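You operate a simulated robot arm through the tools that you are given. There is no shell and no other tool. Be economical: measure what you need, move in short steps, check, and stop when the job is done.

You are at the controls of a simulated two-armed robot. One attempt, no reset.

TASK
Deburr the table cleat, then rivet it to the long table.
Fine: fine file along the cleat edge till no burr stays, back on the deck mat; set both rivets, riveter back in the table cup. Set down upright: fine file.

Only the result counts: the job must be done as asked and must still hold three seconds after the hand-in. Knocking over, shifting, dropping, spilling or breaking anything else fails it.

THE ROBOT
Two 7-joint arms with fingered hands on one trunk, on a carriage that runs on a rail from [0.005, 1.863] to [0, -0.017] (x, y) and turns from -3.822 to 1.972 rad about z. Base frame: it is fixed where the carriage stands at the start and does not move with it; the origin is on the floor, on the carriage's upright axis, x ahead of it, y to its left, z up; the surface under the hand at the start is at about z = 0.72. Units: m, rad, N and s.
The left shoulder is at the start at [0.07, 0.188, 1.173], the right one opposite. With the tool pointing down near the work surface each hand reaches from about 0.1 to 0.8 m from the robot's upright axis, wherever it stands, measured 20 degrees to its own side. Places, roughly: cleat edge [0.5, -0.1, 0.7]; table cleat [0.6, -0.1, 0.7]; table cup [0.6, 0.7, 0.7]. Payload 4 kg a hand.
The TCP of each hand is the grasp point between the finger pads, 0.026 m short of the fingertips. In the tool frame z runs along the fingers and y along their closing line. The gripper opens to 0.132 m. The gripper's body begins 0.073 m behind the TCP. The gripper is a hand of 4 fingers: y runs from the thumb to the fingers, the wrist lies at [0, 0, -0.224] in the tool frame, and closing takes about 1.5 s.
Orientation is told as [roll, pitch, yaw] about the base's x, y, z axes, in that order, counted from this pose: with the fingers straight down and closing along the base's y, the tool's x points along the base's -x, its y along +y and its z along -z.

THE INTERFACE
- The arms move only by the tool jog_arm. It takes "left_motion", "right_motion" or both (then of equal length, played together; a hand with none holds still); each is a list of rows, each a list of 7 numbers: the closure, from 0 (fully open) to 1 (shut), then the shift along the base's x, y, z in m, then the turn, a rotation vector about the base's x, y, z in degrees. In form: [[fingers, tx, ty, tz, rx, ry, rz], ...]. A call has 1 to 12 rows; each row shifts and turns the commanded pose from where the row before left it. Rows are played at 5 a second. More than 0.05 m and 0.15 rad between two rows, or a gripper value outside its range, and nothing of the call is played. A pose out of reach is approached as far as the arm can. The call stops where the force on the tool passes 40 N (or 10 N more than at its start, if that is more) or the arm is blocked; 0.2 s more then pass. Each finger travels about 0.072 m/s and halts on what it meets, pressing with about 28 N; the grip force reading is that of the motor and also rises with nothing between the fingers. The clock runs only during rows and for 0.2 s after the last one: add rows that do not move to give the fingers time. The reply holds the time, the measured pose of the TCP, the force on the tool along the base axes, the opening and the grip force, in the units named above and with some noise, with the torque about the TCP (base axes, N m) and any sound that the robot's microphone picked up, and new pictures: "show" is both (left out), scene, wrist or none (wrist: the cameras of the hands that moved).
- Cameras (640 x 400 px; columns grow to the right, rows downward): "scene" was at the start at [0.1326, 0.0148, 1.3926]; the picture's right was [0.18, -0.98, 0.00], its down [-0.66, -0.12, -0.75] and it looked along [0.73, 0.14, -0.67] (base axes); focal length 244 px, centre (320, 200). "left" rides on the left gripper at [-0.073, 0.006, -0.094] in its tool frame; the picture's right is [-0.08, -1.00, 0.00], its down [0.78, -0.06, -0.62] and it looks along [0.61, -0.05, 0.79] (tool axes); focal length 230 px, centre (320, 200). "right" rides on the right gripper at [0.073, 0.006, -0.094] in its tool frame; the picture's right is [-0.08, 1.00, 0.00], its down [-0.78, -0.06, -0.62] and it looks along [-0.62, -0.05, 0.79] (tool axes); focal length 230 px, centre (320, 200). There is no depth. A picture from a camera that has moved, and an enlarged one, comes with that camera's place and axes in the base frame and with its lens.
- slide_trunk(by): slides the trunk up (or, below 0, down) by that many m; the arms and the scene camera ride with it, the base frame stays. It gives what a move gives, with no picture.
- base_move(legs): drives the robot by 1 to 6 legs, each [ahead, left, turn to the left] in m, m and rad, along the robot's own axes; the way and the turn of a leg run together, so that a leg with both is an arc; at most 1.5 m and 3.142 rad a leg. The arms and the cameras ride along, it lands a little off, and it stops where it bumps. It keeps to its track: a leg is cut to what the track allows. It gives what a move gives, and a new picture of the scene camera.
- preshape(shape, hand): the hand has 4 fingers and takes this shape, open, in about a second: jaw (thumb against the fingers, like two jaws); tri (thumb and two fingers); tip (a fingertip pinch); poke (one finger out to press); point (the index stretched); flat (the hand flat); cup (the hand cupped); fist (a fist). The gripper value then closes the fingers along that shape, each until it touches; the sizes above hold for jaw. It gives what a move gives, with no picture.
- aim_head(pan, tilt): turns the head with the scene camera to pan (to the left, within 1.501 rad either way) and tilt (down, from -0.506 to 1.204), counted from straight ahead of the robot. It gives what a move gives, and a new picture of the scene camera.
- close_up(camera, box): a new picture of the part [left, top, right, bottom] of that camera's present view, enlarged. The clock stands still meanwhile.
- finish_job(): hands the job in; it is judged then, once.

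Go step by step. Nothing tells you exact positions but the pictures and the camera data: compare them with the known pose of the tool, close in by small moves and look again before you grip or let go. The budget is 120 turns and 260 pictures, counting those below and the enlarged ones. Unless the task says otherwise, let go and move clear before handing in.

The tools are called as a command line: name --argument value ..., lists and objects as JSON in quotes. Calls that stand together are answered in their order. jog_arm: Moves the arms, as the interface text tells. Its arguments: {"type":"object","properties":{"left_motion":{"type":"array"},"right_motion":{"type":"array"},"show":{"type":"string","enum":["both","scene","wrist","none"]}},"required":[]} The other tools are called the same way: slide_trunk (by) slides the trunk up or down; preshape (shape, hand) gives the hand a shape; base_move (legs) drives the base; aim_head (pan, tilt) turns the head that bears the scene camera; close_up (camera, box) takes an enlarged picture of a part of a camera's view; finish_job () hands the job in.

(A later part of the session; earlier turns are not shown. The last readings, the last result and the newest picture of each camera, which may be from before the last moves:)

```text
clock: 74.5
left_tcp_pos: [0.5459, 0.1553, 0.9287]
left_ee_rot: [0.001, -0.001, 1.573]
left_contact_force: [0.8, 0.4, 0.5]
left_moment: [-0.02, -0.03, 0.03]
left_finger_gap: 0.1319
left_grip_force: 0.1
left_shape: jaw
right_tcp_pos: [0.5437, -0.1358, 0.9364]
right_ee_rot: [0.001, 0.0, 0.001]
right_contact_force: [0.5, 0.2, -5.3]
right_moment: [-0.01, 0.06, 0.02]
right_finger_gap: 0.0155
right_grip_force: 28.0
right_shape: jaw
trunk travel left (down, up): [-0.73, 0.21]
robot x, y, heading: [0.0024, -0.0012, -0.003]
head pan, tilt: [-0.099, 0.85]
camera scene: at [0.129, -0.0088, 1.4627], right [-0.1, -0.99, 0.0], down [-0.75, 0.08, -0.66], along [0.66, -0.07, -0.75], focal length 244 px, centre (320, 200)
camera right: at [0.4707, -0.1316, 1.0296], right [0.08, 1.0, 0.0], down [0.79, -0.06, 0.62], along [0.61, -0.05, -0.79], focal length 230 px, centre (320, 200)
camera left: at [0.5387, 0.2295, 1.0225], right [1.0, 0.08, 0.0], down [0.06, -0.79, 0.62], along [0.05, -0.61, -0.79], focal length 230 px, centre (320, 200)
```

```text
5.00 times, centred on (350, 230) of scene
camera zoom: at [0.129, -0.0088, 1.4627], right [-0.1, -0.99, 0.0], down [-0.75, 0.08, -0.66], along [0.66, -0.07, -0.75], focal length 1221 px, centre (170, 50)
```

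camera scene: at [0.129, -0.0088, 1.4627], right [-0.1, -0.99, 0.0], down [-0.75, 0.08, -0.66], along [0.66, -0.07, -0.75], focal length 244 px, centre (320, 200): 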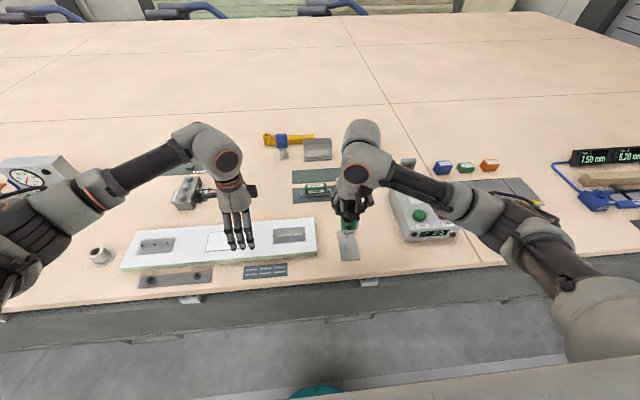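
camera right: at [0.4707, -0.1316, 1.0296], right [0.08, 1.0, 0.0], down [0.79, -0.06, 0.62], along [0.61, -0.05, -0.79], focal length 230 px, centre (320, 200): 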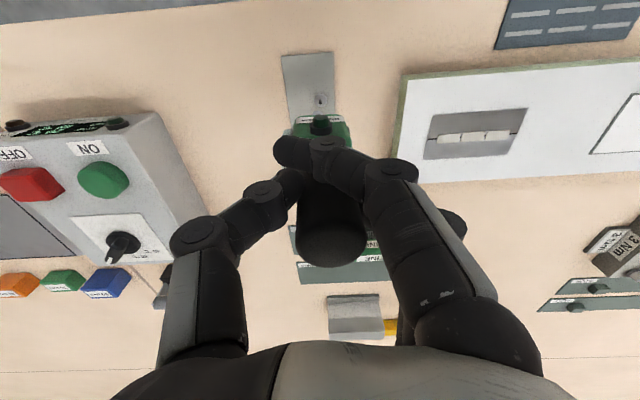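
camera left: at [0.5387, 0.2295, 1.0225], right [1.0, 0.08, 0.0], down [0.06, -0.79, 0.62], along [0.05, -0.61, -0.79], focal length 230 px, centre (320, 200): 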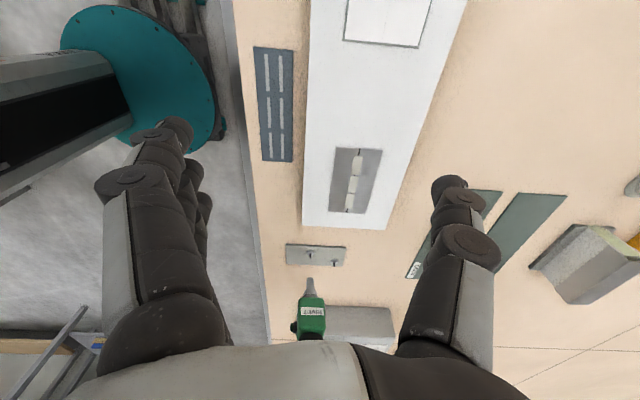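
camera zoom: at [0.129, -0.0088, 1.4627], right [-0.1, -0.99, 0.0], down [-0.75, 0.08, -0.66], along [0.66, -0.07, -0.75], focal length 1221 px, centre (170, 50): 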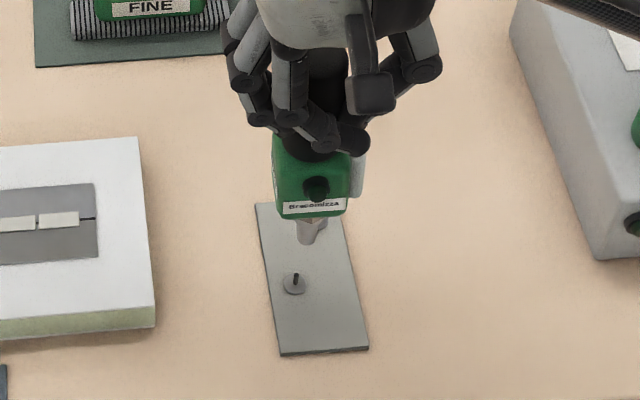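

The left camera sees both the nose and the rivets. I'll zoom there.

close_up --camera "left" --box '[270, 230, 370, 330]'

```text
4.00 times, centred on (320, 280) of left
camera zoom: at [0.5387, 0.2295, 1.0225], right [1.0, 0.08, 0.0], down [0.06, -0.79, 0.62], along [0.05, -0.61, -0.79], focal length 920 px, centre (320, -120)
```

zoom: 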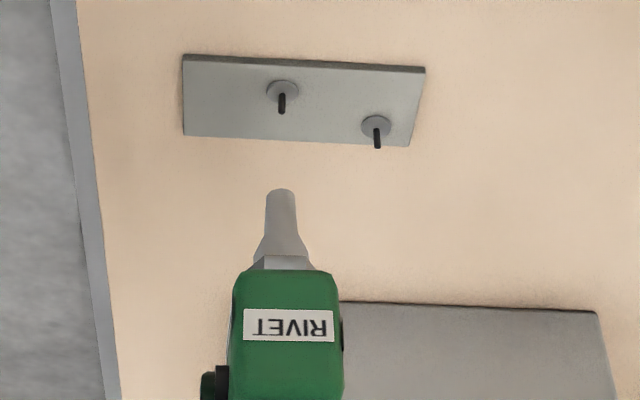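

The side view shows the nose and near rivet aligned in x within 1 mm. The scene view says to shift +4 mm in y. I'll apply that and go down to just above the mandrel.

jog_arm --right_motion '[[1, -0.0005, 0.004, -0.01, 0, 0, 0], [1, 0, 0, -0.015, 0, 0, 0], [1, 0, 0, -0.01, 0, 0, 0], [1, 0, 0, 0, 0, 0, 0]]' --show "none"

close_up --camera "left" --box '[280, 230, 350, 290]'

close_up --camera "scene" --box '[320, 215, 380, 260]'

```text
clock: 75.5
left_tcp_pos: [0.5452, 0.1564, 0.9292]
left_ee_rot: [0.0, -0.001, 1.568]
left_contact_force: [0.4, -0.3, 0.0]
left_moment: [0.0, -0.04, 0.03]
left_finger_gap: 0.1319
left_grip_force: 0.1
left_shape: jaw
right_tcp_pos: [0.5441, -0.1328, 0.9006]
right_ee_rot: [0.0, -0.001, 0.001]
right_contact_force: [0.0, -0.1, -5.9]
right_moment: [-0.02, 0.03, 0.03]
right_finger_gap: 0.0155
right_grip_force: 28.2
right_shape: jaw
trunk travel left (down, up): [-0.73, 0.21]
robot x, y, heading: [0.0049, 0.0024, -0.004]
head pan, tilt: [-0.099, 0.85]
```

```text
6.67 times, centred on (315, 260) of left
camera zoom: at [0.5387, 0.2302, 1.0228], right [1.0, 0.08, 0.0], down [0.06, -0.79, 0.62], along [0.05, -0.61, -0.79], focal length 1534 px, centre (353, -200)
```

zoom: 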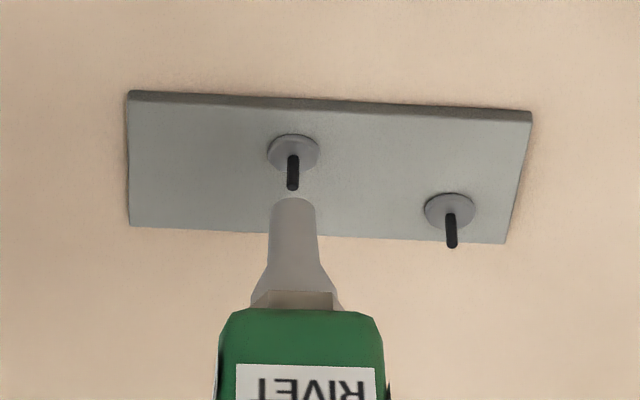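

```text
8.89 times, centred on (350, 238) of scene
camera zoom: at [0.1288, -0.0081, 1.4627], right [-0.1, -0.99, 0.0], down [-0.75, 0.08, -0.66], along [0.66, -0.07, -0.75], focal length 2171 px, centre (53, -133)
```

zoom: 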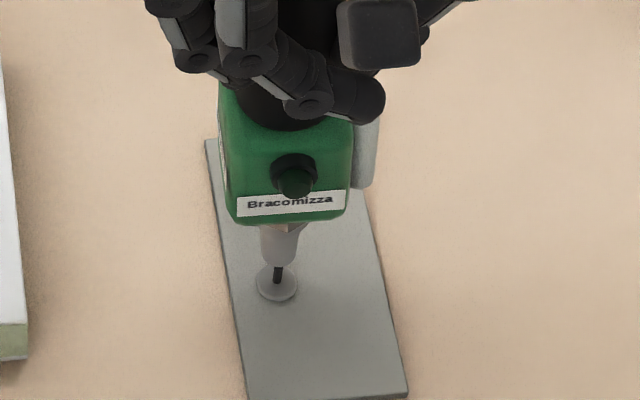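

Aligned in both views. I'll lower onto the rivet in small steps.

jog_arm --right_motion '[[1, 0, 0, -0.004, 0, 0, 0], [1, 0, 0, -0.004, 0, 0, 0], [1, 0, 0, -0.003, 0, 0, 0], [1, 0, 0, 0, 0, 0, 0]]' --show "none"

close_up --camera "left" --box '[280, 230, 350, 290]'

close_up --camera "scene" --box '[320, 215, 380, 260]'

```text
clock: 76.5
left_tcp_pos: [0.5446, 0.1563, 0.9294]
left_ee_rot: [0.0, 0.001, 1.569]
left_contact_force: [-0.1, -0.5, 0.3]
left_moment: [0.0, 0.0, 0.01]
left_finger_gap: 0.132
left_grip_force: 0.0
left_shape: jaw
right_tcp_pos: [0.5421, -0.1318, 0.891]
right_ee_rot: [0.002, 0.001, 0.002]
right_contact_force: [0.4, 0.5, -5.7]
right_moment: [0.0, 0.05, 0.02]
right_finger_gap: 0.0154
right_grip_force: 28.2
right_shape: jaw
trunk travel left (down, up): [-0.73, 0.21]
robot x, y, heading: [0.0023, 0.0012, -0.003]
head pan, tilt: [-0.099, 0.85]
```

```text
6.67 times, centred on (315, 260) of left
camera zoom: at [0.5386, 0.2302, 1.0228], right [1.0, 0.08, 0.0], down [0.06, -0.79, 0.62], along [0.05, -0.61, -0.79], focal length 1534 px, centre (353, -200)
```

zoom: 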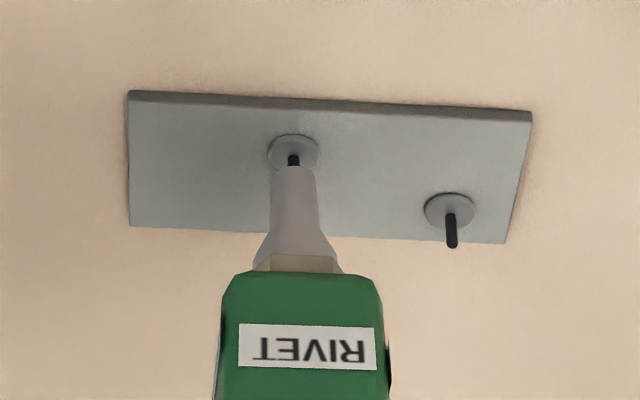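

```text
8.89 times, centred on (350, 238) of scene
camera zoom: at [0.1288, -0.0081, 1.4627], right [-0.1, -0.99, 0.0], down [-0.75, 0.08, -0.66], along [0.66, -0.07, -0.75], focal length 2171 px, centre (53, -133)
```

zoom: 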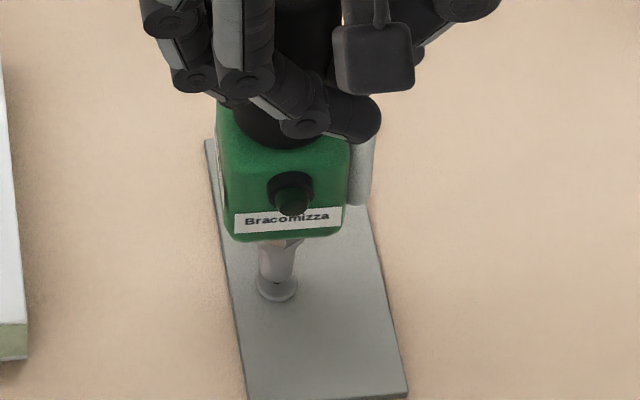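

The nose is over the mandrel without contact yet. I'll continue down.

jog_arm --right_motion '[[1, 0, 0, -0.003, 0, 0, 0], [1, 0, 0, -0.002, 0, 0, 0], [1, 0, 0, 0, 0, 0, 0]]' --show "none"

jog_arm --right_motion '[[1, 0, 0, -0.002, 0, 0, 0], [1, 0, 0, 0, 0, 0, 0]]' --show "none"

close_up --camera "left" --box '[280, 230, 350, 290]'

```text
clock: 77.3
left_tcp_pos: [0.5453, 0.1571, 0.9295]
left_ee_rot: [-0.001, 0.0, 1.569]
left_contact_force: [0.1, 0.9, 0.4]
left_moment: [0.03, -0.01, -0.01]
left_finger_gap: 0.1319
left_grip_force: 0.0
left_shape: jaw
right_tcp_pos: [0.5435, -0.134, 0.8846]
right_ee_rot: [0.001, -0.001, 0.001]
right_contact_force: [0.5, 0.6, -5.7]
right_moment: [0.01, 0.03, 0.01]
right_finger_gap: 0.0156
right_grip_force: 27.7
right_shape: jaw
trunk travel left (down, up): [-0.73, 0.21]
robot x, y, heading: [-0.0015, 0.0001, -0.007]
head pan, tilt: [-0.099, 0.85]
```

```text
clock: 77.9
left_tcp_pos: [0.5448, 0.1565, 0.9296]
left_ee_rot: [0.001, 0.0, 1.57]
left_contact_force: [-0.3, -0.6, 0.4]
left_moment: [0.02, 0.02, -0.01]
left_finger_gap: 0.132
left_grip_force: 0.0
left_shape: jaw
right_tcp_pos: [0.5426, -0.1329, 0.884]
right_ee_rot: [0.0, 0.001, 0.003]
right_contact_force: [-0.7, -0.2, -4.8]
right_moment: [0.01, 0.05, 0.02]
right_finger_gap: 0.0156
right_grip_force: 27.4
right_shape: jaw
trunk travel left (down, up): [-0.73, 0.21]
robot x, y, heading: [-0.0007, -0.0012, -0.0]
head pan, tilt: [-0.099, 0.85]
```

```text
6.67 times, centred on (315, 260) of left
camera zoom: at [0.5386, 0.2302, 1.0228], right [1.0, 0.08, 0.0], down [0.06, -0.79, 0.62], along [0.05, -0.61, -0.79], focal length 1534 px, centre (353, -200)
```

zoom: 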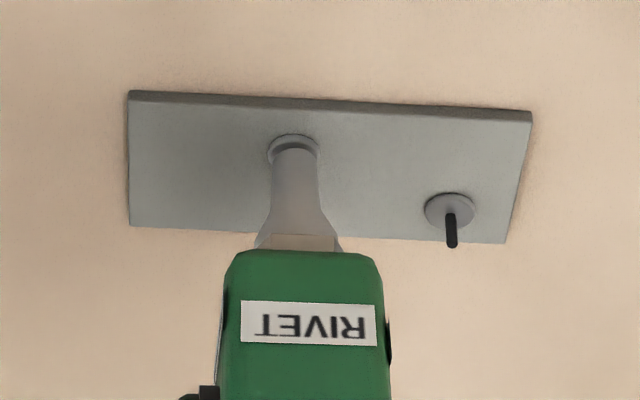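

The mandrel is inside the nose. I'll press on until it is firmly seated, watching for a sound.

jog_arm --right_motion '[[1, 0, 0, -0.002, 0, 0, 0], [1, 0, 0, -0.001, 0, 0, 0], [1, 0, 0, 0, 0, 0, 0]]' --show "none"

jog_arm --right_motion '[[1, 0, 0, -0.001, 0, 0, 0], [1, 0, 0, -0.001, 0, 0, 0], [1, 0, 0, 0, 0, 0, 0], [1, 0, 0, 0, 0, 0, 0]]' --show "none"

close_up --camera "left" --box '[280, 230, 350, 290]'

```text
clock: 78.7
left_tcp_pos: [0.5444, 0.1569, 0.9307]
left_ee_rot: [0.001, 0.001, 1.57]
left_contact_force: [-0.5, -0.3, 0.3]
left_moment: [-0.01, 0.03, 0.0]
left_finger_gap: 0.1316
left_grip_force: 0.2
left_shape: jaw
right_tcp_pos: [0.5411, -0.1333, 0.8813]
right_ee_rot: [0.0, -0.002, 0.002]
right_contact_force: [-0.1, 0.8, 2.8]
right_moment: [0.03, -0.02, 0.0]
right_finger_gap: 0.0155
right_grip_force: 28.7
right_shape: jaw
trunk travel left (down, up): [-0.73, 0.21]
robot x, y, heading: [-0.0008, 0.0004, -0.001]
head pan, tilt: [-0.099, 0.85]
```

```text
clock: 79.7
left_tcp_pos: [0.5431, 0.1576, 0.931]
left_ee_rot: [-0.002, 0.002, 1.569]
left_contact_force: [0.0, 0.5, 0.3]
left_moment: [-0.02, -0.02, 0.01]
left_finger_gap: 0.1317
left_grip_force: 0.1
left_shape: jaw
right_tcp_pos: [0.5422, -0.1332, 0.879]
right_ee_rot: [0.0, -0.005, 0.0]
right_contact_force: [-0.3, 0.0, 15.7]
right_moment: [0.11, -0.11, 0.02]
right_finger_gap: 0.0163
right_grip_force: 28.0
right_shape: jaw
trunk travel left (down, up): [-0.73, 0.21]
robot x, y, heading: [0.0, 0.0019, -0.001]
head pan, tilt: [-0.099, 0.85]
```

```text
6.67 times, centred on (315, 260) of left
camera zoom: at [0.5369, 0.2307, 1.0238], right [1.0, 0.08, 0.0], down [0.06, -0.78, 0.62], along [0.05, -0.62, -0.79], focal length 1534 px, centre (353, -200)
```

zoom: 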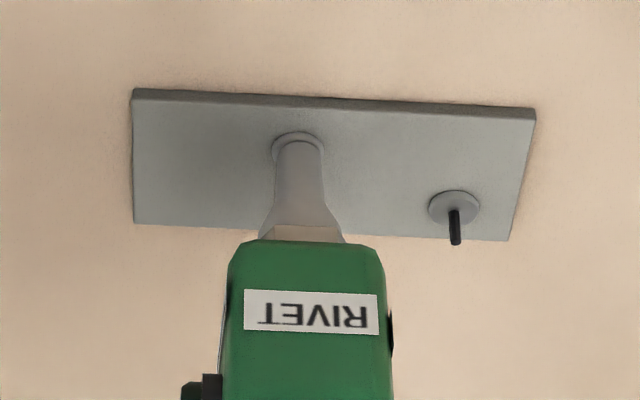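

The nose is seated with about 20 N and there is no sound. The body has a black and green button on its -x face, which is probably the trigger. I'll look at it closely.

close_up --camera "scene" --box '[330, 205, 370, 250]'

close_up --camera "left" --box '[270, 250, 350, 360]'

close_up --camera "right" --box '[260, 80, 380, 180]'

```text
8.89 times, centred on (350, 228) of scene
camera zoom: at [0.1262, -0.0074, 1.4631], right [-0.1, -0.99, 0.0], down [-0.75, 0.08, -0.66], along [0.66, -0.07, -0.75], focal length 2171 px, centre (53, -44)
```

zoom: 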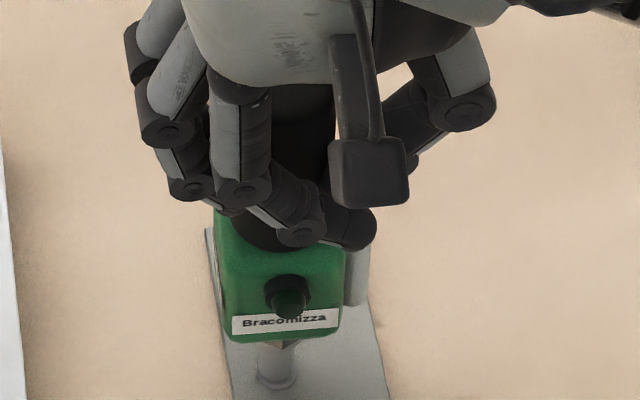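

```text
3.64 times, centred on (310, 305) of left
camera zoom: at [0.5369, 0.2307, 1.0238], right [1.0, 0.08, 0.0], down [0.06, -0.78, 0.62], along [0.05, -0.62, -0.79], focal length 837 px, centre (356, -182)
```

zoom: 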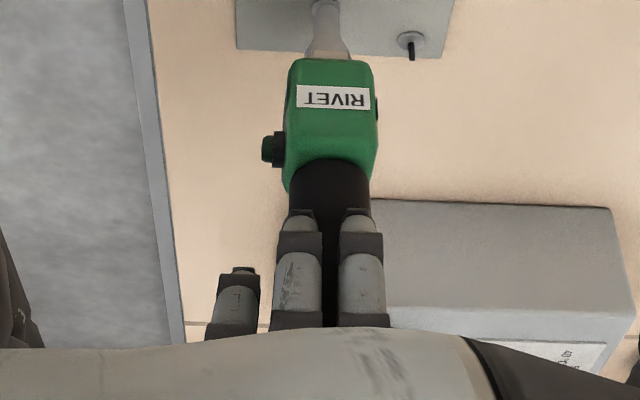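

```text
4.00 times, centred on (320, 130) of right
camera zoom: at [0.4682, -0.1266, 0.9734], right [0.08, 1.0, 0.0], down [0.78, -0.06, 0.62], along [0.62, -0.05, -0.79], focal length 920 px, centre (320, 480)
```

zoom: 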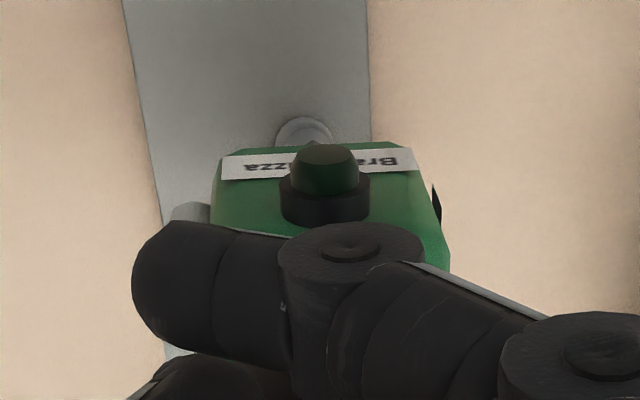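

It's clearly a push-button at about (0.524,-0.137,0.81), facing -x. I'll ease the right hand's pressure slightly, retract the left hand, shape it to "poke" and point it toward +x.

jog_arm --left_motion '[[0, -0.02, 0.01, 0.01, 0, 0, -8.0], [0, -0.02, 0.01, 0.01, 0, 0, -8.0], [0, -0.02, 0.01, 0.01, 0, 0, -8.0], [0, -0.02, 0.01, 0.01, 0, 0, -8.0], [0, -0.02, 0.005, 0.01, 0, 0, -8.0], [0, -0.02, 0.005, 0.01, 0, 0, -8.0], [0, -0.02, 0.005, 0.01, 0, 0, -8.0], [0, -0.02, 0.005, 0.01, 0, 0, -8.0], [0, -0.02, 0.005, 0.01, 0, 0, -8.0], [0, -0.02, 0.005, 0.01, 0, 0, -8.0], [0, -0.01, 0.0, 0.01, 0, 0, -8.0], [0, 0, 0.0, 0, 0, 0, -8.0]]' --right_motion '[[1, 0, 0, 0.0008, 0, 0, 0], [1, 0, 0, 0, 0, 0, 0], [1, 0, 0, 0, 0, 0, 0], [1, 0, 0, 0, 0, 0, 0], [1, 0, 0, 0, 0, 0, 0], [1, 0, 0, 0, 0, 0, 0], [1, 0, 0, 0, 0, 0, 0], [1, 0, 0, 0, 0, 0, 0], [1, 0, 0, 0, 0, 0, 0], [1, 0, 0, 0, 0, 0, 0], [1, 0, 0, 0, 0, 0, 0], [1, 0, 0, 0, 0, 0, 0]]' --show "none"

preshape --hand "left" --shape "poke"

jog_arm --left_motion '[[0, 0, 0, 0, 0, 0, -8.0], [0, 0, 0, 0, 0, 0, -8.0], [0, 0, 0, 0, 0, 0, -8.0], [0, 0, 0, 0, -2, -3.464, 0], [0, 0, 0, 0, -4, -6.928, 0], [0, 0, 0, 0, -4, -6.928, 0], [0, 0, 0, 0, -4, -6.928, 0], [0, 0, 0, 0, -4, -6.928, 0], [0, 0, 0, 0, -4, -6.928, 0]]' --show "both"

```text
clock: 82.3
left_tcp_pos: [0.3343, 0.2269, 1.0398]
left_ee_rot: [0.001, 0.002, -0.109]
left_contact_force: [-0.2, 0.6, -0.5]
left_moment: [0.05, 0.01, 0.02]
left_finger_gap: 0.132
left_grip_force: 0.2
left_shape: jaw
right_tcp_pos: [0.5426, -0.132, 0.8799]
right_ee_rot: [0.001, -0.002, 0.002]
right_contact_force: [-0.5, 1.0, 10.0]
right_moment: [0.11, -0.16, 0.03]
right_finger_gap: 0.0166
right_grip_force: 27.5
right_shape: jaw
trunk travel left (down, up): [-0.73, 0.21]
robot x, y, heading: [0.0029, -0.0027, -0.002]
head pan, tilt: [-0.099, 0.85]
```

```text
clock: 83.2
left_tcp_pos: [0.3347, 0.2267, 1.0404]
left_ee_rot: [0.0, -0.001, -0.106]
left_contact_force: [0.4, 0.1, 0.1]
left_moment: [0.02, -0.01, 0.0]
left_finger_gap: 0.0003
left_grip_force: 0.1
left_shape: poke
right_tcp_pos: [0.5411, -0.1323, 0.8812]
right_ee_rot: [0.0, -0.001, 0.0]
right_contact_force: [0.4, 0.0, 11.0]
right_moment: [0.12, -0.09, 0.06]
right_finger_gap: 0.0164
right_grip_force: 28.6
right_shape: jaw
trunk travel left (down, up): [-0.73, 0.21]
robot x, y, heading: [-0.0015, 0.0003, -0.001]
head pan, tilt: [-0.099, 0.85]
```

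```text
clock: 85.2
left_tcp_pos: [0.3834, 0.188, 1.0642]
left_ee_rot: [0.046, -0.499, -0.608]
left_contact_force: [0.1, -0.3, 0.7]
left_moment: [0.04, -0.02, 0.01]
left_finger_gap: 0.0002
left_grip_force: 0.1
left_shape: poke
left hand out of reach, approached as far as the arm can: row 6, 7, 8, 9
right_tcp_pos: [0.5413, -0.1324, 0.8798]
right_ee_rot: [-0.001, 0.0, 0.003]
right_contact_force: [0.0, 0.2, 8.3]
right_moment: [0.15, -0.09, 0.01]
right_finger_gap: 0.0164
right_grip_force: 27.8
right_shape: jaw
trunk travel left (down, up): [-0.73, 0.21]
robot x, y, heading: [0.0028, 0.0014, 0.0]
head pan, tilt: [-0.099, 0.85]
camera scene: at [0.126, -0.0077, 1.4629], right [-0.1, -0.99, 0.0], down [-0.75, 0.08, -0.66], along [0.66, -0.07, -0.75], focal length 244 px, centre (320, 200)
camera left: at [0.3991, 0.178, 1.1817], right [-0.49, -0.87, 0.0], down [-0.86, 0.49, 0.16], along [-0.14, 0.08, -0.99], focal length 230 px, centre (320, 200)
```

scene: 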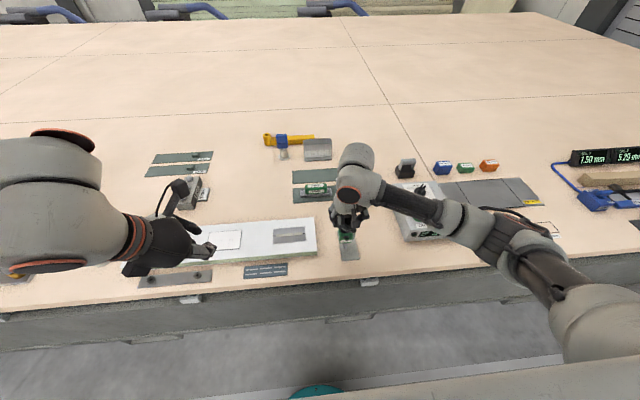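
left: 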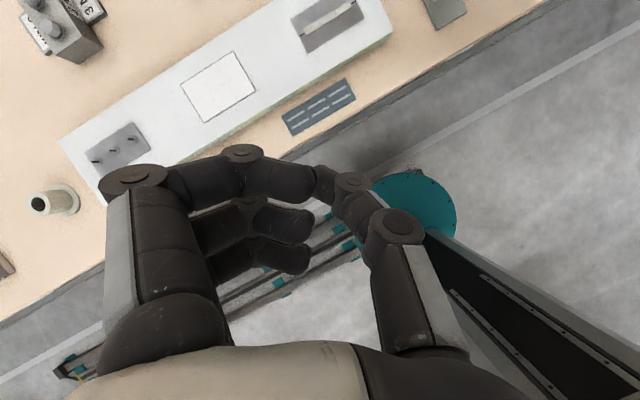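

The arm is too folded at this place. I'll move the left hand forward, down and toward the work, then pitch further.

jog_arm --left_motion '[[0, 0.0, -0.025, -0.03, 0, 0, 0], [0, 0.0, -0.025, -0.03, 0, 0, 0], [0, 0.0, -0.025, -0.03, 0, 0, 0], [0, 0.0, -0.025, -0.03, 0, 0, 0], [0, 0.0, -0.025, -0.03, 0, 0, 0], [0, 0, 0, 0, -4, -6.928, 0], [0, 0, 0, 0, -4, -6.928, 0], [0, 0, 0, 0, 0, 0, 0]]' --show "both"

```text
clock: 87.0
left_tcp_pos: [0.3843, 0.0634, 0.9135]
left_ee_rot: [0.078, -0.775, -0.627]
left_contact_force: [0.1, -0.5, 0.6]
left_moment: [0.0, 0.03, 0.01]
left_finger_gap: 0.0002
left_grip_force: 0.1
left_shape: poke
right_tcp_pos: [0.5432, -0.1334, 0.8806]
right_ee_rot: [0.0, -0.002, 0.001]
right_contact_force: [1.0, 1.3, 10.0]
right_moment: [0.11, -0.12, 0.0]
right_finger_gap: 0.0162
right_grip_force: 28.3
right_shape: jaw
trunk travel left (down, up): [-0.73, 0.21]
robot x, y, heading: [0.0005, 0.0014, -0.003]
head pan, tilt: [-0.099, 0.85]
camera scene: at [0.127, -0.0082, 1.4629], right [-0.1, -0.99, 0.0], down [-0.75, 0.08, -0.66], along [0.66, -0.07, -0.75], focal length 244 px, centre (320, 200)
camera left: at [0.3715, 0.0692, 1.0317], right [-0.49, -0.87, 0.0], down [-0.86, 0.49, -0.11], along [0.1, -0.06, -0.99], focal length 230 px, centre (320, 200)
```

scene: 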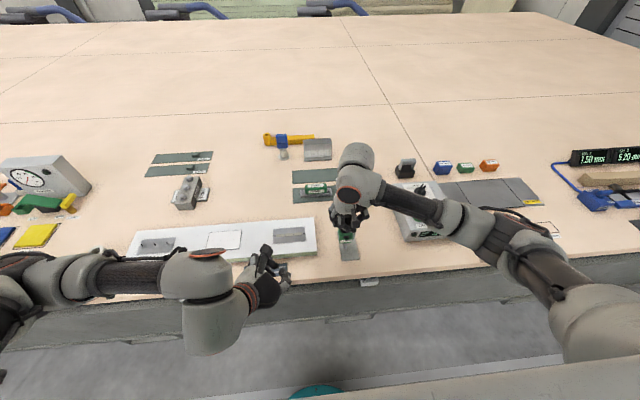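
left: 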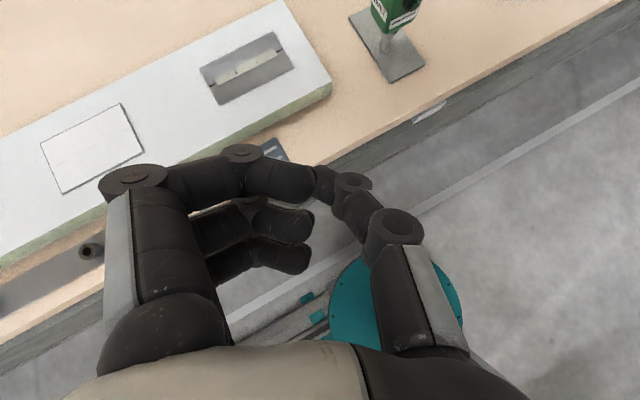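

The "poke" shape bends the finger sideways, so I'll switch to "point" and look.

preshape --hand "left" --shape "point"

close_up --camera "left" --box '[0, 0, 640, 400]'

close_up --camera "scene" --box '[180, 190, 400, 350]'

```text
clock: 87.9
left_tcp_pos: [0.3839, 0.0637, 0.9133]
left_ee_rot: [0.077, -0.774, -0.628]
left_contact_force: [0.1, -0.4, 0.6]
left_moment: [-0.01, -0.03, 0.02]
left_finger_gap: 0.126
left_grip_force: 0.0
left_shape: point
right_tcp_pos: [0.5417, -0.1316, 0.8804]
right_ee_rot: [-0.002, 0.0, 0.002]
right_contact_force: [-1.3, 0.4, 9.2]
right_moment: [0.13, -0.1, 0.0]
right_finger_gap: 0.0164
right_grip_force: 28.0
right_shape: jaw
trunk travel left (down, up): [-0.73, 0.21]
robot x, y, heading: [-0.0035, -0.0, -0.005]
head pan, tilt: [-0.099, 0.85]
```

```text
1.00 times, centred on (320, 200) of left (not enlarged: the box is as wide or as high as the picture)
camera zoom: at [0.3716, 0.0697, 1.0317], right [-0.49, -0.87, 0.0], down [-0.86, 0.49, -0.11], along [0.1, -0.06, -0.99], focal length 230 px, centre (320, 200)
```

zoom: 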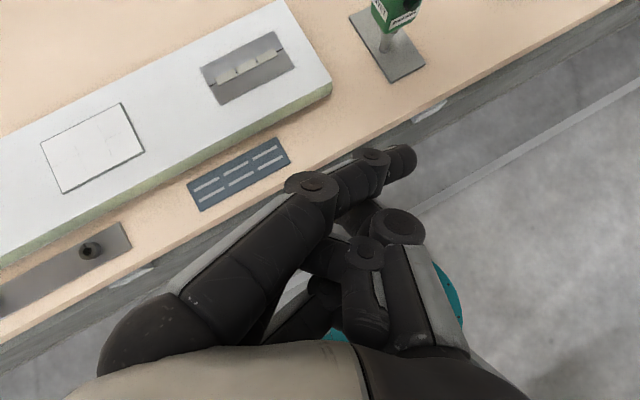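

```text
2.50 times, centred on (290, 270) of scene
camera zoom: at [0.1269, -0.0076, 1.4629], right [-0.1, -0.99, 0.0], down [-0.75, 0.08, -0.66], along [0.66, -0.07, -0.75], focal length 610 px, centre (395, 25)
```

zoom: 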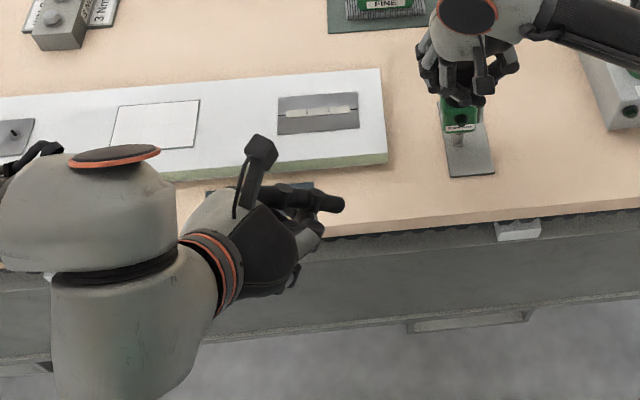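

The pointed index extends toward tool -y, with its tip near tool (0,-0.064,0.054). So the left hand should be at yaw +90° and tilted -60° about x, coming from the left, which makes the finger push along +x. First I'll unwind the pitch and yaw.

jog_arm --left_motion '[[0, 0.01, 0.02, 0.015, 4.82, 6.63, 0], [0, 0.01, 0.02, 0.015, 4.82, 6.63, 0], [0, 0.01, 0.02, 0.015, 4.82, 6.63, 0], [0, 0.01, 0.02, 0.015, 4.82, 6.63, 0], [0, 0.01, 0.02, 0.015, 4.82, 6.63, 0], [0, 0, 0, 0, 0, 0, 8.4], [0, 0, 0, 0, 0, 0, 8.4], [0, 0, 0, 0, 0, 0, 8.4], [0, 0, 0, 0, 0, 0, 8.4], [0, 0, 0, 0, 0, 0, 8.4], [0, 0, 0, 0, 0, 0, 8.4], [0, 0, 0, 0, 0, 0, 8.4]]' --show "none"

jog_arm --left_motion '[[0, 0, 0, 0, 0, 0, 8.4], [0, 0, 0, 0, 0, 0, 8.4], [0, 0, 0, 0, 0, 0, 8.4], [0, 0, 0, 0, 0, 0, 8.4], [0, 0, 0, 0, 0, 0, 8.4], [0, 0, 0, 0, 0, 0, 8.4], [0, 0, 0, 0, 0, 0, 8.4], [0, 0, 0, 0, 0, 0, 0]]' --show "none"

```text
clock: 90.5
left_tcp_pos: [0.4336, 0.1648, 0.9883]
left_ee_rot: [0.079, -0.06, 0.401]
left_contact_force: [0.1, 0.8, -0.3]
left_moment: [-0.03, 0.0, 0.02]
left_finger_gap: 0.1262
left_grip_force: 0.1
left_shape: point
right_tcp_pos: [0.5422, -0.1319, 0.8806]
right_ee_rot: [-0.001, -0.001, 0.002]
right_contact_force: [-0.3, 1.3, 9.7]
right_moment: [0.07, -0.08, 0.0]
right_finger_gap: 0.0164
right_grip_force: 28.1
right_shape: jaw
trunk travel left (down, up): [-0.73, 0.21]
robot x, y, heading: [-0.0015, -0.0025, -0.001]
head pan, tilt: [-0.099, 0.85]
```

```text
clock: 92.3
left_tcp_pos: [0.4346, 0.1628, 0.9881]
left_ee_rot: [0.078, -0.059, 1.429]
left_contact_force: [0.5, -0.5, 0.0]
left_moment: [0.02, 0.02, 0.01]
left_finger_gap: 0.1259
left_grip_force: 0.0
left_shape: point
right_tcp_pos: [0.5419, -0.1324, 0.8789]
right_ee_rot: [-0.001, -0.002, 0.002]
right_contact_force: [-0.1, 0.7, 9.0]
right_moment: [0.13, -0.09, 0.0]
right_finger_gap: 0.0164
right_grip_force: 27.7
right_shape: jaw
trunk travel left (down, up): [-0.73, 0.21]
robot x, y, heading: [-0.0016, -0.002, 0.002]
head pan, tilt: [-0.099, 0.85]
```

Now I'll correct the residual tilt and roll -60° about x while moving to a staging point left of the riveter.

jog_arm --left_motion '[[0, 0, 0, 0, -4, -4, 6], [0, 0, 0, 0, 0, 0, 2], [0, -0.002, -0.0175, -0.0135, -8.5, 0, 0], [0, -0.002, -0.0175, -0.0135, -8.5, 0, 0], [0, -0.002, -0.0175, -0.0135, -8.5, 0, 0], [0, -0.002, -0.0175, -0.0135, -8.5, 0, 0], [0, -0.002, -0.0175, -0.0135, -8.5, 0, 0], [0, -0.002, -0.0175, -0.0135, -8.5, 0, 0], [0, -0.002, -0.0175, -0.0135, -8.5, 0, 0], [0, 0, 0, 0, 0, 0, 0]]' --show "both"

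close_up --camera "scene" --box '[250, 170, 400, 290]'

```text
clock: 94.5
left_tcp_pos: [0.4196, 0.0407, 0.8949]
left_ee_rot: [-0.006, 1.043, 1.562]
left_contact_force: [-0.7, -0.4, -0.2]
left_moment: [-0.01, 0.01, 0.0]
left_finger_gap: 0.1262
left_grip_force: 0.0
left_shape: point
right_tcp_pos: [0.5421, -0.1329, 0.8813]
right_ee_rot: [0.0, -0.002, 0.002]
right_contact_force: [-1.1, 1.0, 9.6]
right_moment: [0.12, -0.13, 0.01]
right_finger_gap: 0.0163
right_grip_force: 27.9
right_shape: jaw
trunk travel left (down, up): [-0.73, 0.21]
robot x, y, heading: [0.0027, 0.003, -0.004]
head pan, tilt: [-0.099, 0.85]
camera scene: at [0.127, -0.0077, 1.4629], right [-0.1, -0.99, 0.0], down [-0.75, 0.08, -0.66], along [0.66, -0.07, -0.75], focal length 244 px, centre (320, 200)
camera left: at [0.4139, 0.1578, 0.8781], right [1.0, 0.04, -0.06], down [0.06, 0.14, 0.99], along [0.04, -0.99, 0.14], focal length 230 px, centre (320, 200)
```

scene: 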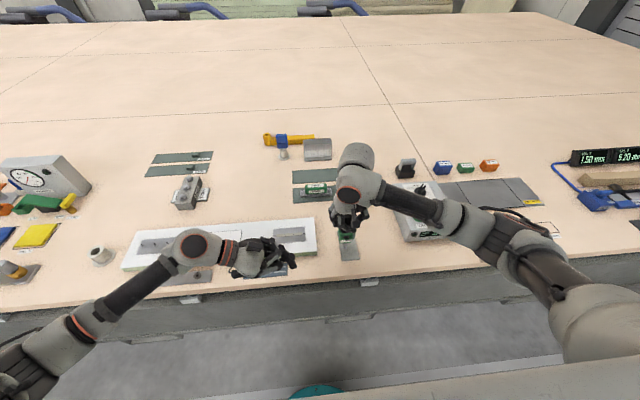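
left: 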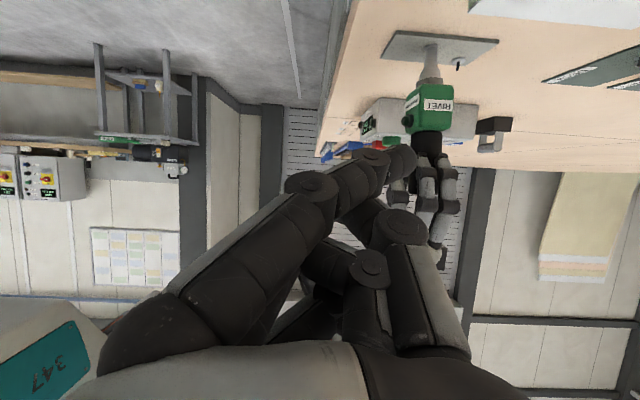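

```text
3.33 times, centred on (325, 230) of scene
camera zoom: at [0.127, -0.0077, 1.4629], right [-0.1, -0.99, 0.0], down [-0.75, 0.08, -0.66], along [0.66, -0.07, -0.75], focal length 814 px, centre (303, 100)
```

zoom: 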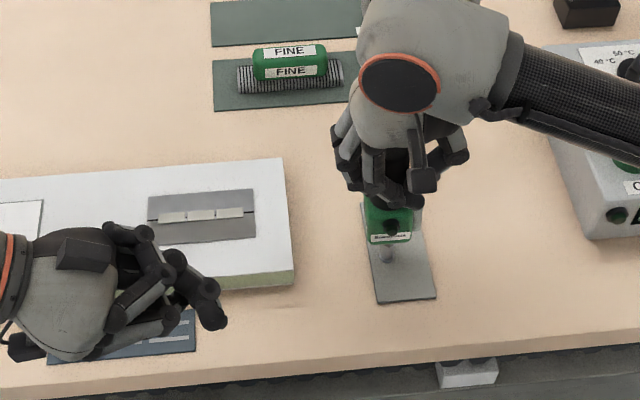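

I need a clearer view of the index tip.

close_up --camera "scene" --box '[225, 225, 315, 285]'

close_up --camera "left" --box '[260, 80, 500, 280]'

close_up --camera "right" --box '[0, 0, 640, 400]'

```text
6.67 times, centred on (270, 255) of scene
camera zoom: at [0.127, -0.0077, 1.4629], right [-0.1, -0.99, 0.0], down [-0.75, 0.08, -0.66], along [0.66, -0.07, -0.75], focal length 1628 px, centre (653, -167)
```

zoom: 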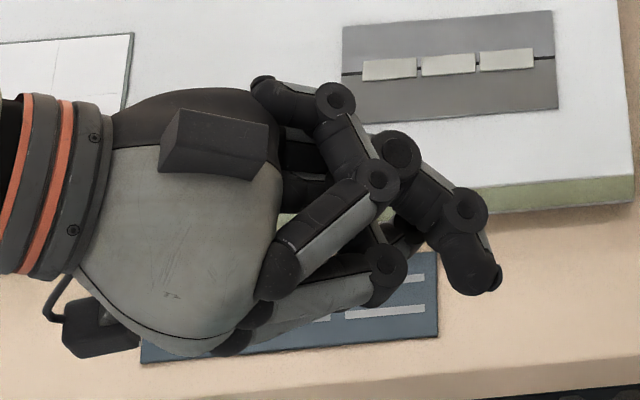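

```text
2.00 times, centred on (380, 180) of left
camera zoom: at [0.4139, 0.1578, 0.8781], right [1.0, 0.04, -0.06], down [0.06, 0.14, 0.99], along [0.04, -0.99, 0.14], focal length 460 px, centre (200, 240)
```

zoom: 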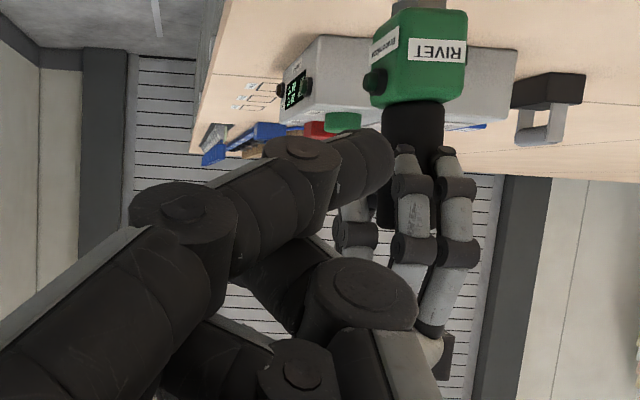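

```text
1.00 times, centred on (320, 200) of right (not enlarged: the box is as wide or as high as the picture)
camera zoom: at [0.4688, -0.1269, 0.9736], right [0.08, 1.0, 0.0], down [0.78, -0.06, 0.62], along [0.62, -0.05, -0.79], focal length 230 px, centre (320, 200)
```

zoom: 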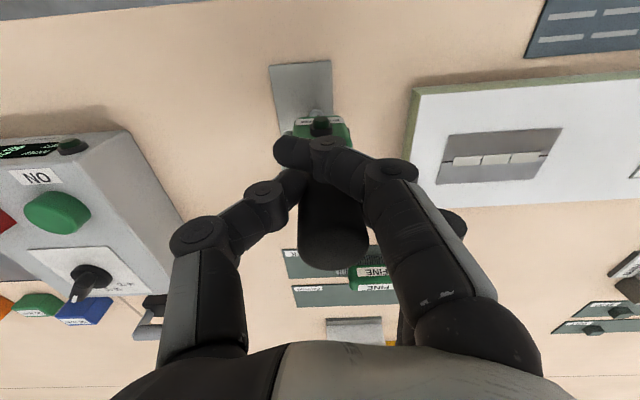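

The point shape is hard to locate exactly. A closed jaw makes a compact tip at the TCP, so I'll switch to jaw shut and press the button with the side of the closed fingers.

preshape --hand "left" --shape "jaw"

jog_arm --left_motion '[[0.5, 0, 0, 0, 0, 0, 0], [1, 0, 0, 0, 0, 0, 0], [1, 0, 0, 0, 0, 0, 0], [1, 0, 0, 0, 0, 0, 0], [1, 0, 0, 0, 0, 0, 0], [1, 0, 0, 0, 0, 0, 0], [1, 0, 0, 0, 0, 0, 0], [1, 0, 0, 0, 0, 0, 0]]' --show "wrist"

close_up --camera "scene" --box '[225, 205, 375, 295]'

```text
clock: 95.4
left_tcp_pos: [0.4204, 0.0399, 0.894]
left_ee_rot: [-0.005, 1.041, 1.562]
left_contact_force: [-0.3, -0.3, 0.0]
left_moment: [0.01, -0.05, -0.03]
left_finger_gap: 0.1317
left_grip_force: 0.1
left_shape: jaw
right_tcp_pos: [0.5422, -0.1327, 0.8807]
right_ee_rot: [0.0, -0.002, 0.001]
right_contact_force: [0.1, 0.2, 8.7]
right_moment: [0.12, -0.06, 0.0]
right_finger_gap: 0.0164
right_grip_force: 28.6
right_shape: jaw
trunk travel left (down, up): [-0.73, 0.21]
robot x, y, heading: [0.0004, -0.0007, -0.002]
head pan, tilt: [-0.099, 0.85]
```

```text
clock: 97.2
left_tcp_pos: [0.4211, 0.0411, 0.8948]
left_ee_rot: [-0.005, 1.042, 1.561]
left_contact_force: [-0.1, 0.2, -0.7]
left_moment: [0.01, 0.01, -0.02]
left_finger_gap: 0.0001
left_grip_force: 28.3
left_shape: jaw
right_tcp_pos: [0.5417, -0.1325, 0.8793]
right_ee_rot: [-0.001, -0.002, 0.001]
right_contact_force: [-0.5, 1.0, 9.5]
right_moment: [0.1, -0.1, 0.0]
right_finger_gap: 0.0165
right_grip_force: 27.7
right_shape: jaw
trunk travel left (down, up): [-0.73, 0.21]
robot x, y, heading: [0.0023, -0.0003, 0.003]
head pan, tilt: [-0.099, 0.85]
camera left: at [0.4138, 0.1579, 0.8784], right [1.0, 0.04, -0.06], down [0.06, 0.14, 0.99], along [0.04, -0.99, 0.13], focal length 230 px, centre (320, 200)
```

left: 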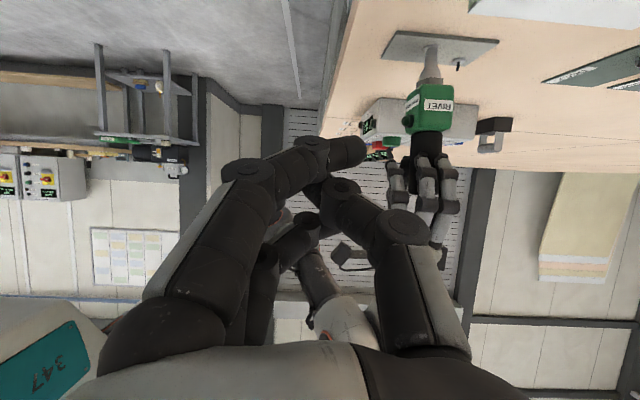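

```text
4.27 times, centred on (300, 250) of scene
camera zoom: at [0.127, -0.0076, 1.4629], right [-0.1, -0.99, 0.0], down [-0.75, 0.08, -0.66], along [0.66, -0.07, -0.75], focal length 1042 px, centre (405, -13)
```

zoom: 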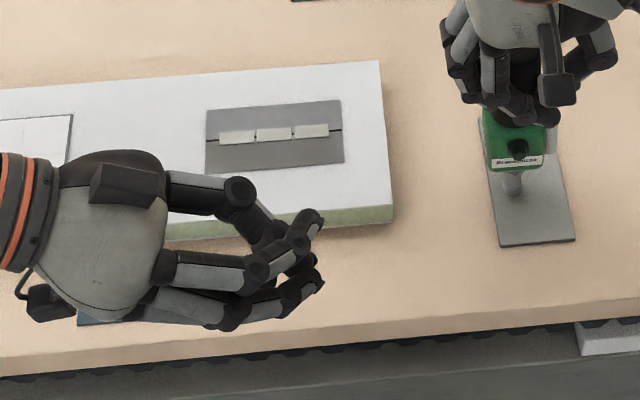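

A better layout is to turn the riveter -90°, so its button faces +y, and let the left hand come straight in along -y with closed fingertips. I'll lift the riveter, turn it, and re-orient the left hand at the same time.

jog_arm --right_motion '[[1, 0, 0, 0.02, 0, 0, 0], [1, 0, 0, 0.03, 0, 0, 0], [1, 0, 0, 0, 0, 0, -8.2], [1, 0, 0, 0, 0, 0, -8.2], [1, 0, 0, 0, 0, 0, -8.2], [1, 0, 0, 0, 0, 0, -8.2], [1, 0, 0, 0, 0, 0, -8.2], [1, 0, 0, 0, 0, 0, -8.2], [1, 0, 0, 0, 0, 0, -8.2], [1, 0, 0, 0, 0, 0, -8.2], [1, 0, 0, 0, 0, 0, -8.2], [1, 0, 0, 0, 0, 0, -8.2]]' --left_motion '[[1, 0, 0.01, 0, 0, -7.1, -4.1], [1, 0, 0.01, 0, 0, -7.1, -4.1], [1, 0, 0.01, 0, 0, -7.1, -4.1], [1, 0, 0.01, 0, 0, -7.1, -4.1], [1, 0, 0.01, 0, 0, -7.1, -4.1], [1, 0, 0.01, 0, 0, -7.1, -4.1], [1, 0, 0.01, 0, 0, -7.1, -4.1], [1, 0, 0.01, 0, 0, -7.1, -4.1], [1, 0.01, 0, 0, 0, -7.1, -4.1], [1, 0.01, 0, 0, 0, -7.1, -4.1], [1, 0.01, 0, 0, 0, -7.0, -4.0], [1, 0.01, 0, 0, 0, 0, 0]]' --show "both"

```text
clock: 99.8
left_tcp_pos: [0.4612, 0.1188, 0.8951]
left_ee_rot: [-1.044, -0.008, 0.003]
left_contact_force: [-0.8, -1.3, 0.3]
left_moment: [0.01, 0.01, 0.03]
left_finger_gap: 0.0
left_grip_force: 28.2
left_shape: jaw
right_tcp_pos: [0.5433, -0.1328, 0.928]
right_ee_rot: [-0.001, 0.0, -1.432]
right_contact_force: [-0.2, -0.1, -5.6]
right_moment: [0.05, 0.01, 0.0]
right_finger_gap: 0.0162
right_grip_force: 27.9
right_shape: jaw
trunk travel left (down, up): [-0.73, 0.21]
robot x, y, heading: [-0.0017, -0.0023, 0.0]
head pan, tilt: [-0.099, 0.85]
camera scene: at [0.1291, -0.0083, 1.4627], right [-0.1, -0.99, 0.0], down [-0.75, 0.08, -0.66], along [0.66, -0.07, -0.75], focal length 244 px, centre (320, 200)
camera right: at [0.5386, -0.0598, 1.0226], right [1.0, 0.06, 0.0], down [0.05, -0.79, 0.62], along [0.04, -0.62, -0.79], focal length 230 px, centre (320, 200)
camera left: at [0.5332, 0.204, 0.9365], right [0.07, -0.5, 0.86], down [-0.79, 0.5, 0.36], along [-0.61, -0.71, -0.36], focal length 230 px, centre (320, 200)
```

scene: 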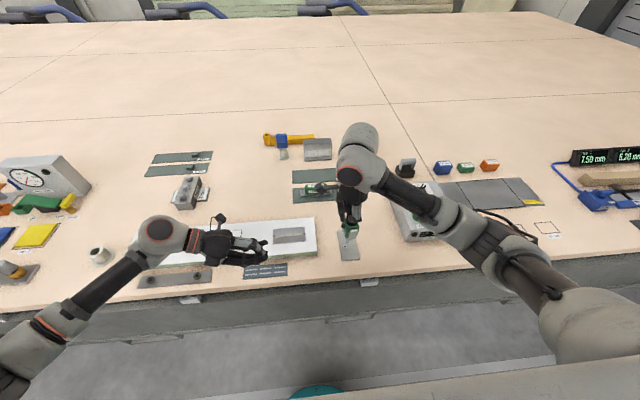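
right: 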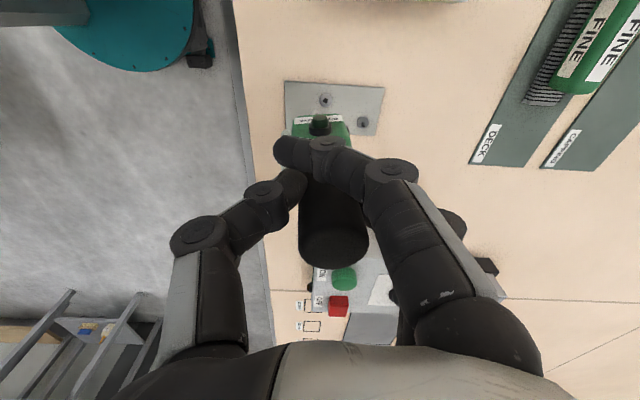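
left: 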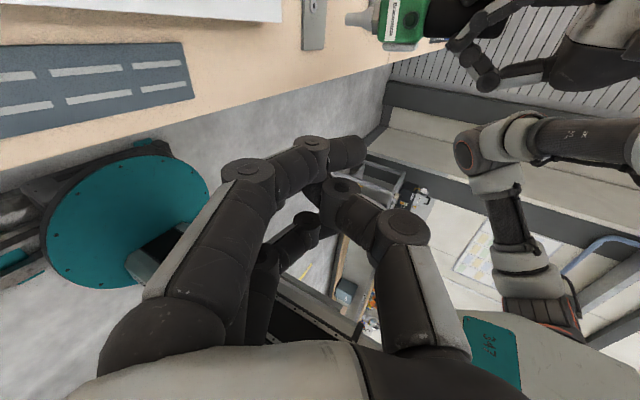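

I'll finish the turn by 8° and zoom in to realign the nose over the near rivet.

jog_arm --right_motion '[[1, 0, 0, 0, 0, 0, -8.0], [1, 0, 0, 0, 0, 0, 0]]' --left_motion '[[1, 0, 0, 0, -7.5, 0, 0], [1, 0, 0, 0, -7.5, 0, 0]]' --show "none"

close_up --camera "scene" --box '[310, 190, 390, 270]'

close_up --camera "left" --box '[280, 0, 520, 160]'

```text
clock: 100.4
left_tcp_pos: [0.4613, 0.1206, 0.8948]
left_ee_rot: [-1.307, -0.007, 0.003]
left_contact_force: [0.2, 0.0, 0.7]
left_moment: [0.04, -0.01, 0.02]
left_finger_gap: 0.0
left_grip_force: 27.9
left_shape: jaw
right_tcp_pos: [0.5422, -0.1323, 0.9303]
right_ee_rot: [0.0, -0.001, -1.569]
right_contact_force: [0.3, -0.4, -4.7]
right_moment: [0.02, -0.02, 0.0]
right_finger_gap: 0.0159
right_grip_force: 27.9
right_shape: jaw
trunk travel left (down, up): [-0.73, 0.21]
robot x, y, heading: [-0.0013, 0.0008, -0.002]
head pan, tilt: [-0.099, 0.85]
```

```text
5.00 times, centred on (350, 230) of scene
camera zoom: at [0.1288, -0.0083, 1.4628], right [-0.1, -0.99, 0.0], down [-0.75, 0.08, -0.66], along [0.66, -0.07, -0.75], focal length 1221 px, centre (170, 50)
```

zoom: 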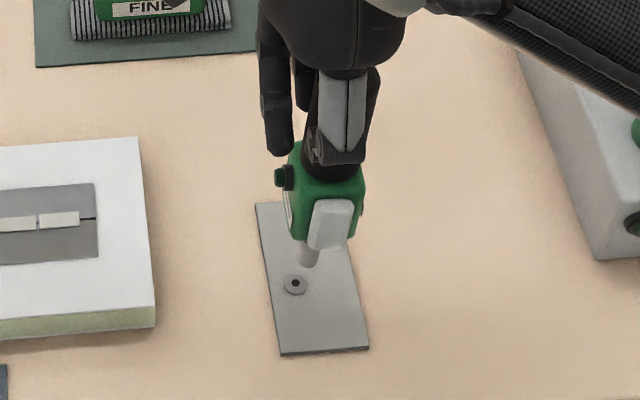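

```text
2.50 times, centred on (400, 80) of left
camera zoom: at [0.5329, 0.2122, 0.9133], right [0.07, -0.26, 0.96], down [-0.79, 0.58, 0.21], along [-0.61, -0.78, -0.16], focal length 575 px, centre (120, 500)
```

zoom: 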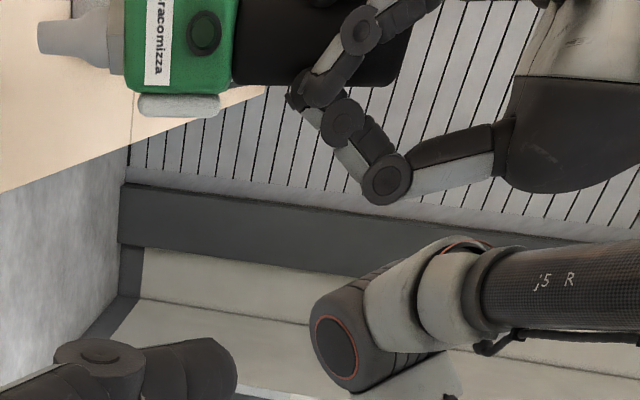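

The near rivet now looks different: the mandrel is gone and there is a dark centre. I'll look closer.

close_up --camera "scene" --box '[330, 225, 375, 262]'

close_up --camera "right" --box '[260, 70, 400, 150]'

```text
10.81 times, centred on (352, 244) of scene
camera zoom: at [0.1288, -0.0083, 1.4628], right [-0.1, -0.99, 0.0], down [-0.75, 0.08, -0.66], along [0.66, -0.07, -0.75], focal length 2640 px, centre (-31, -270)
```

zoom: 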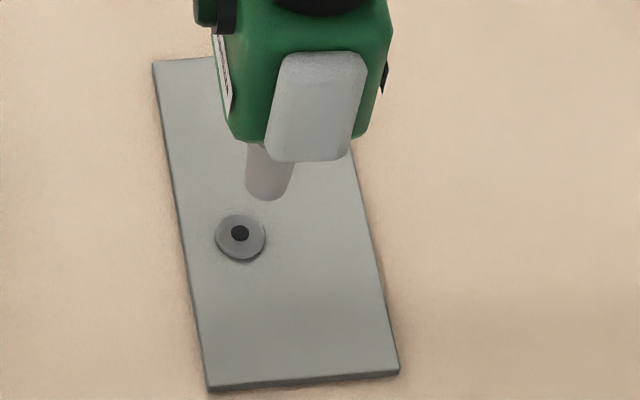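

```text
4.57 times, centred on (330, 110) of right
camera zoom: at [0.5486, -0.0599, 1.0229], right [1.0, -0.08, 0.0], down [-0.06, -0.78, 0.62], along [-0.05, -0.61, -0.79], focal length 1052 px, centre (274, 611)
```

zoom: 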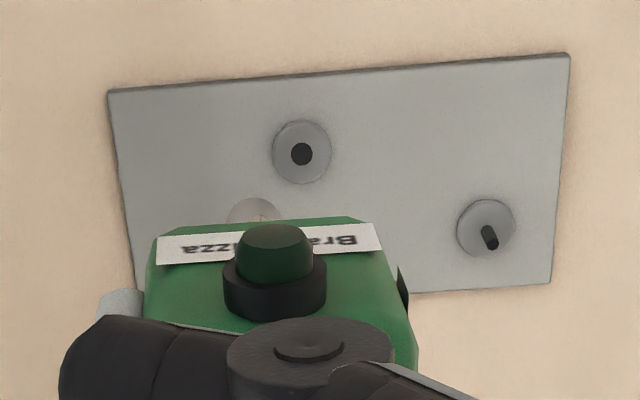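

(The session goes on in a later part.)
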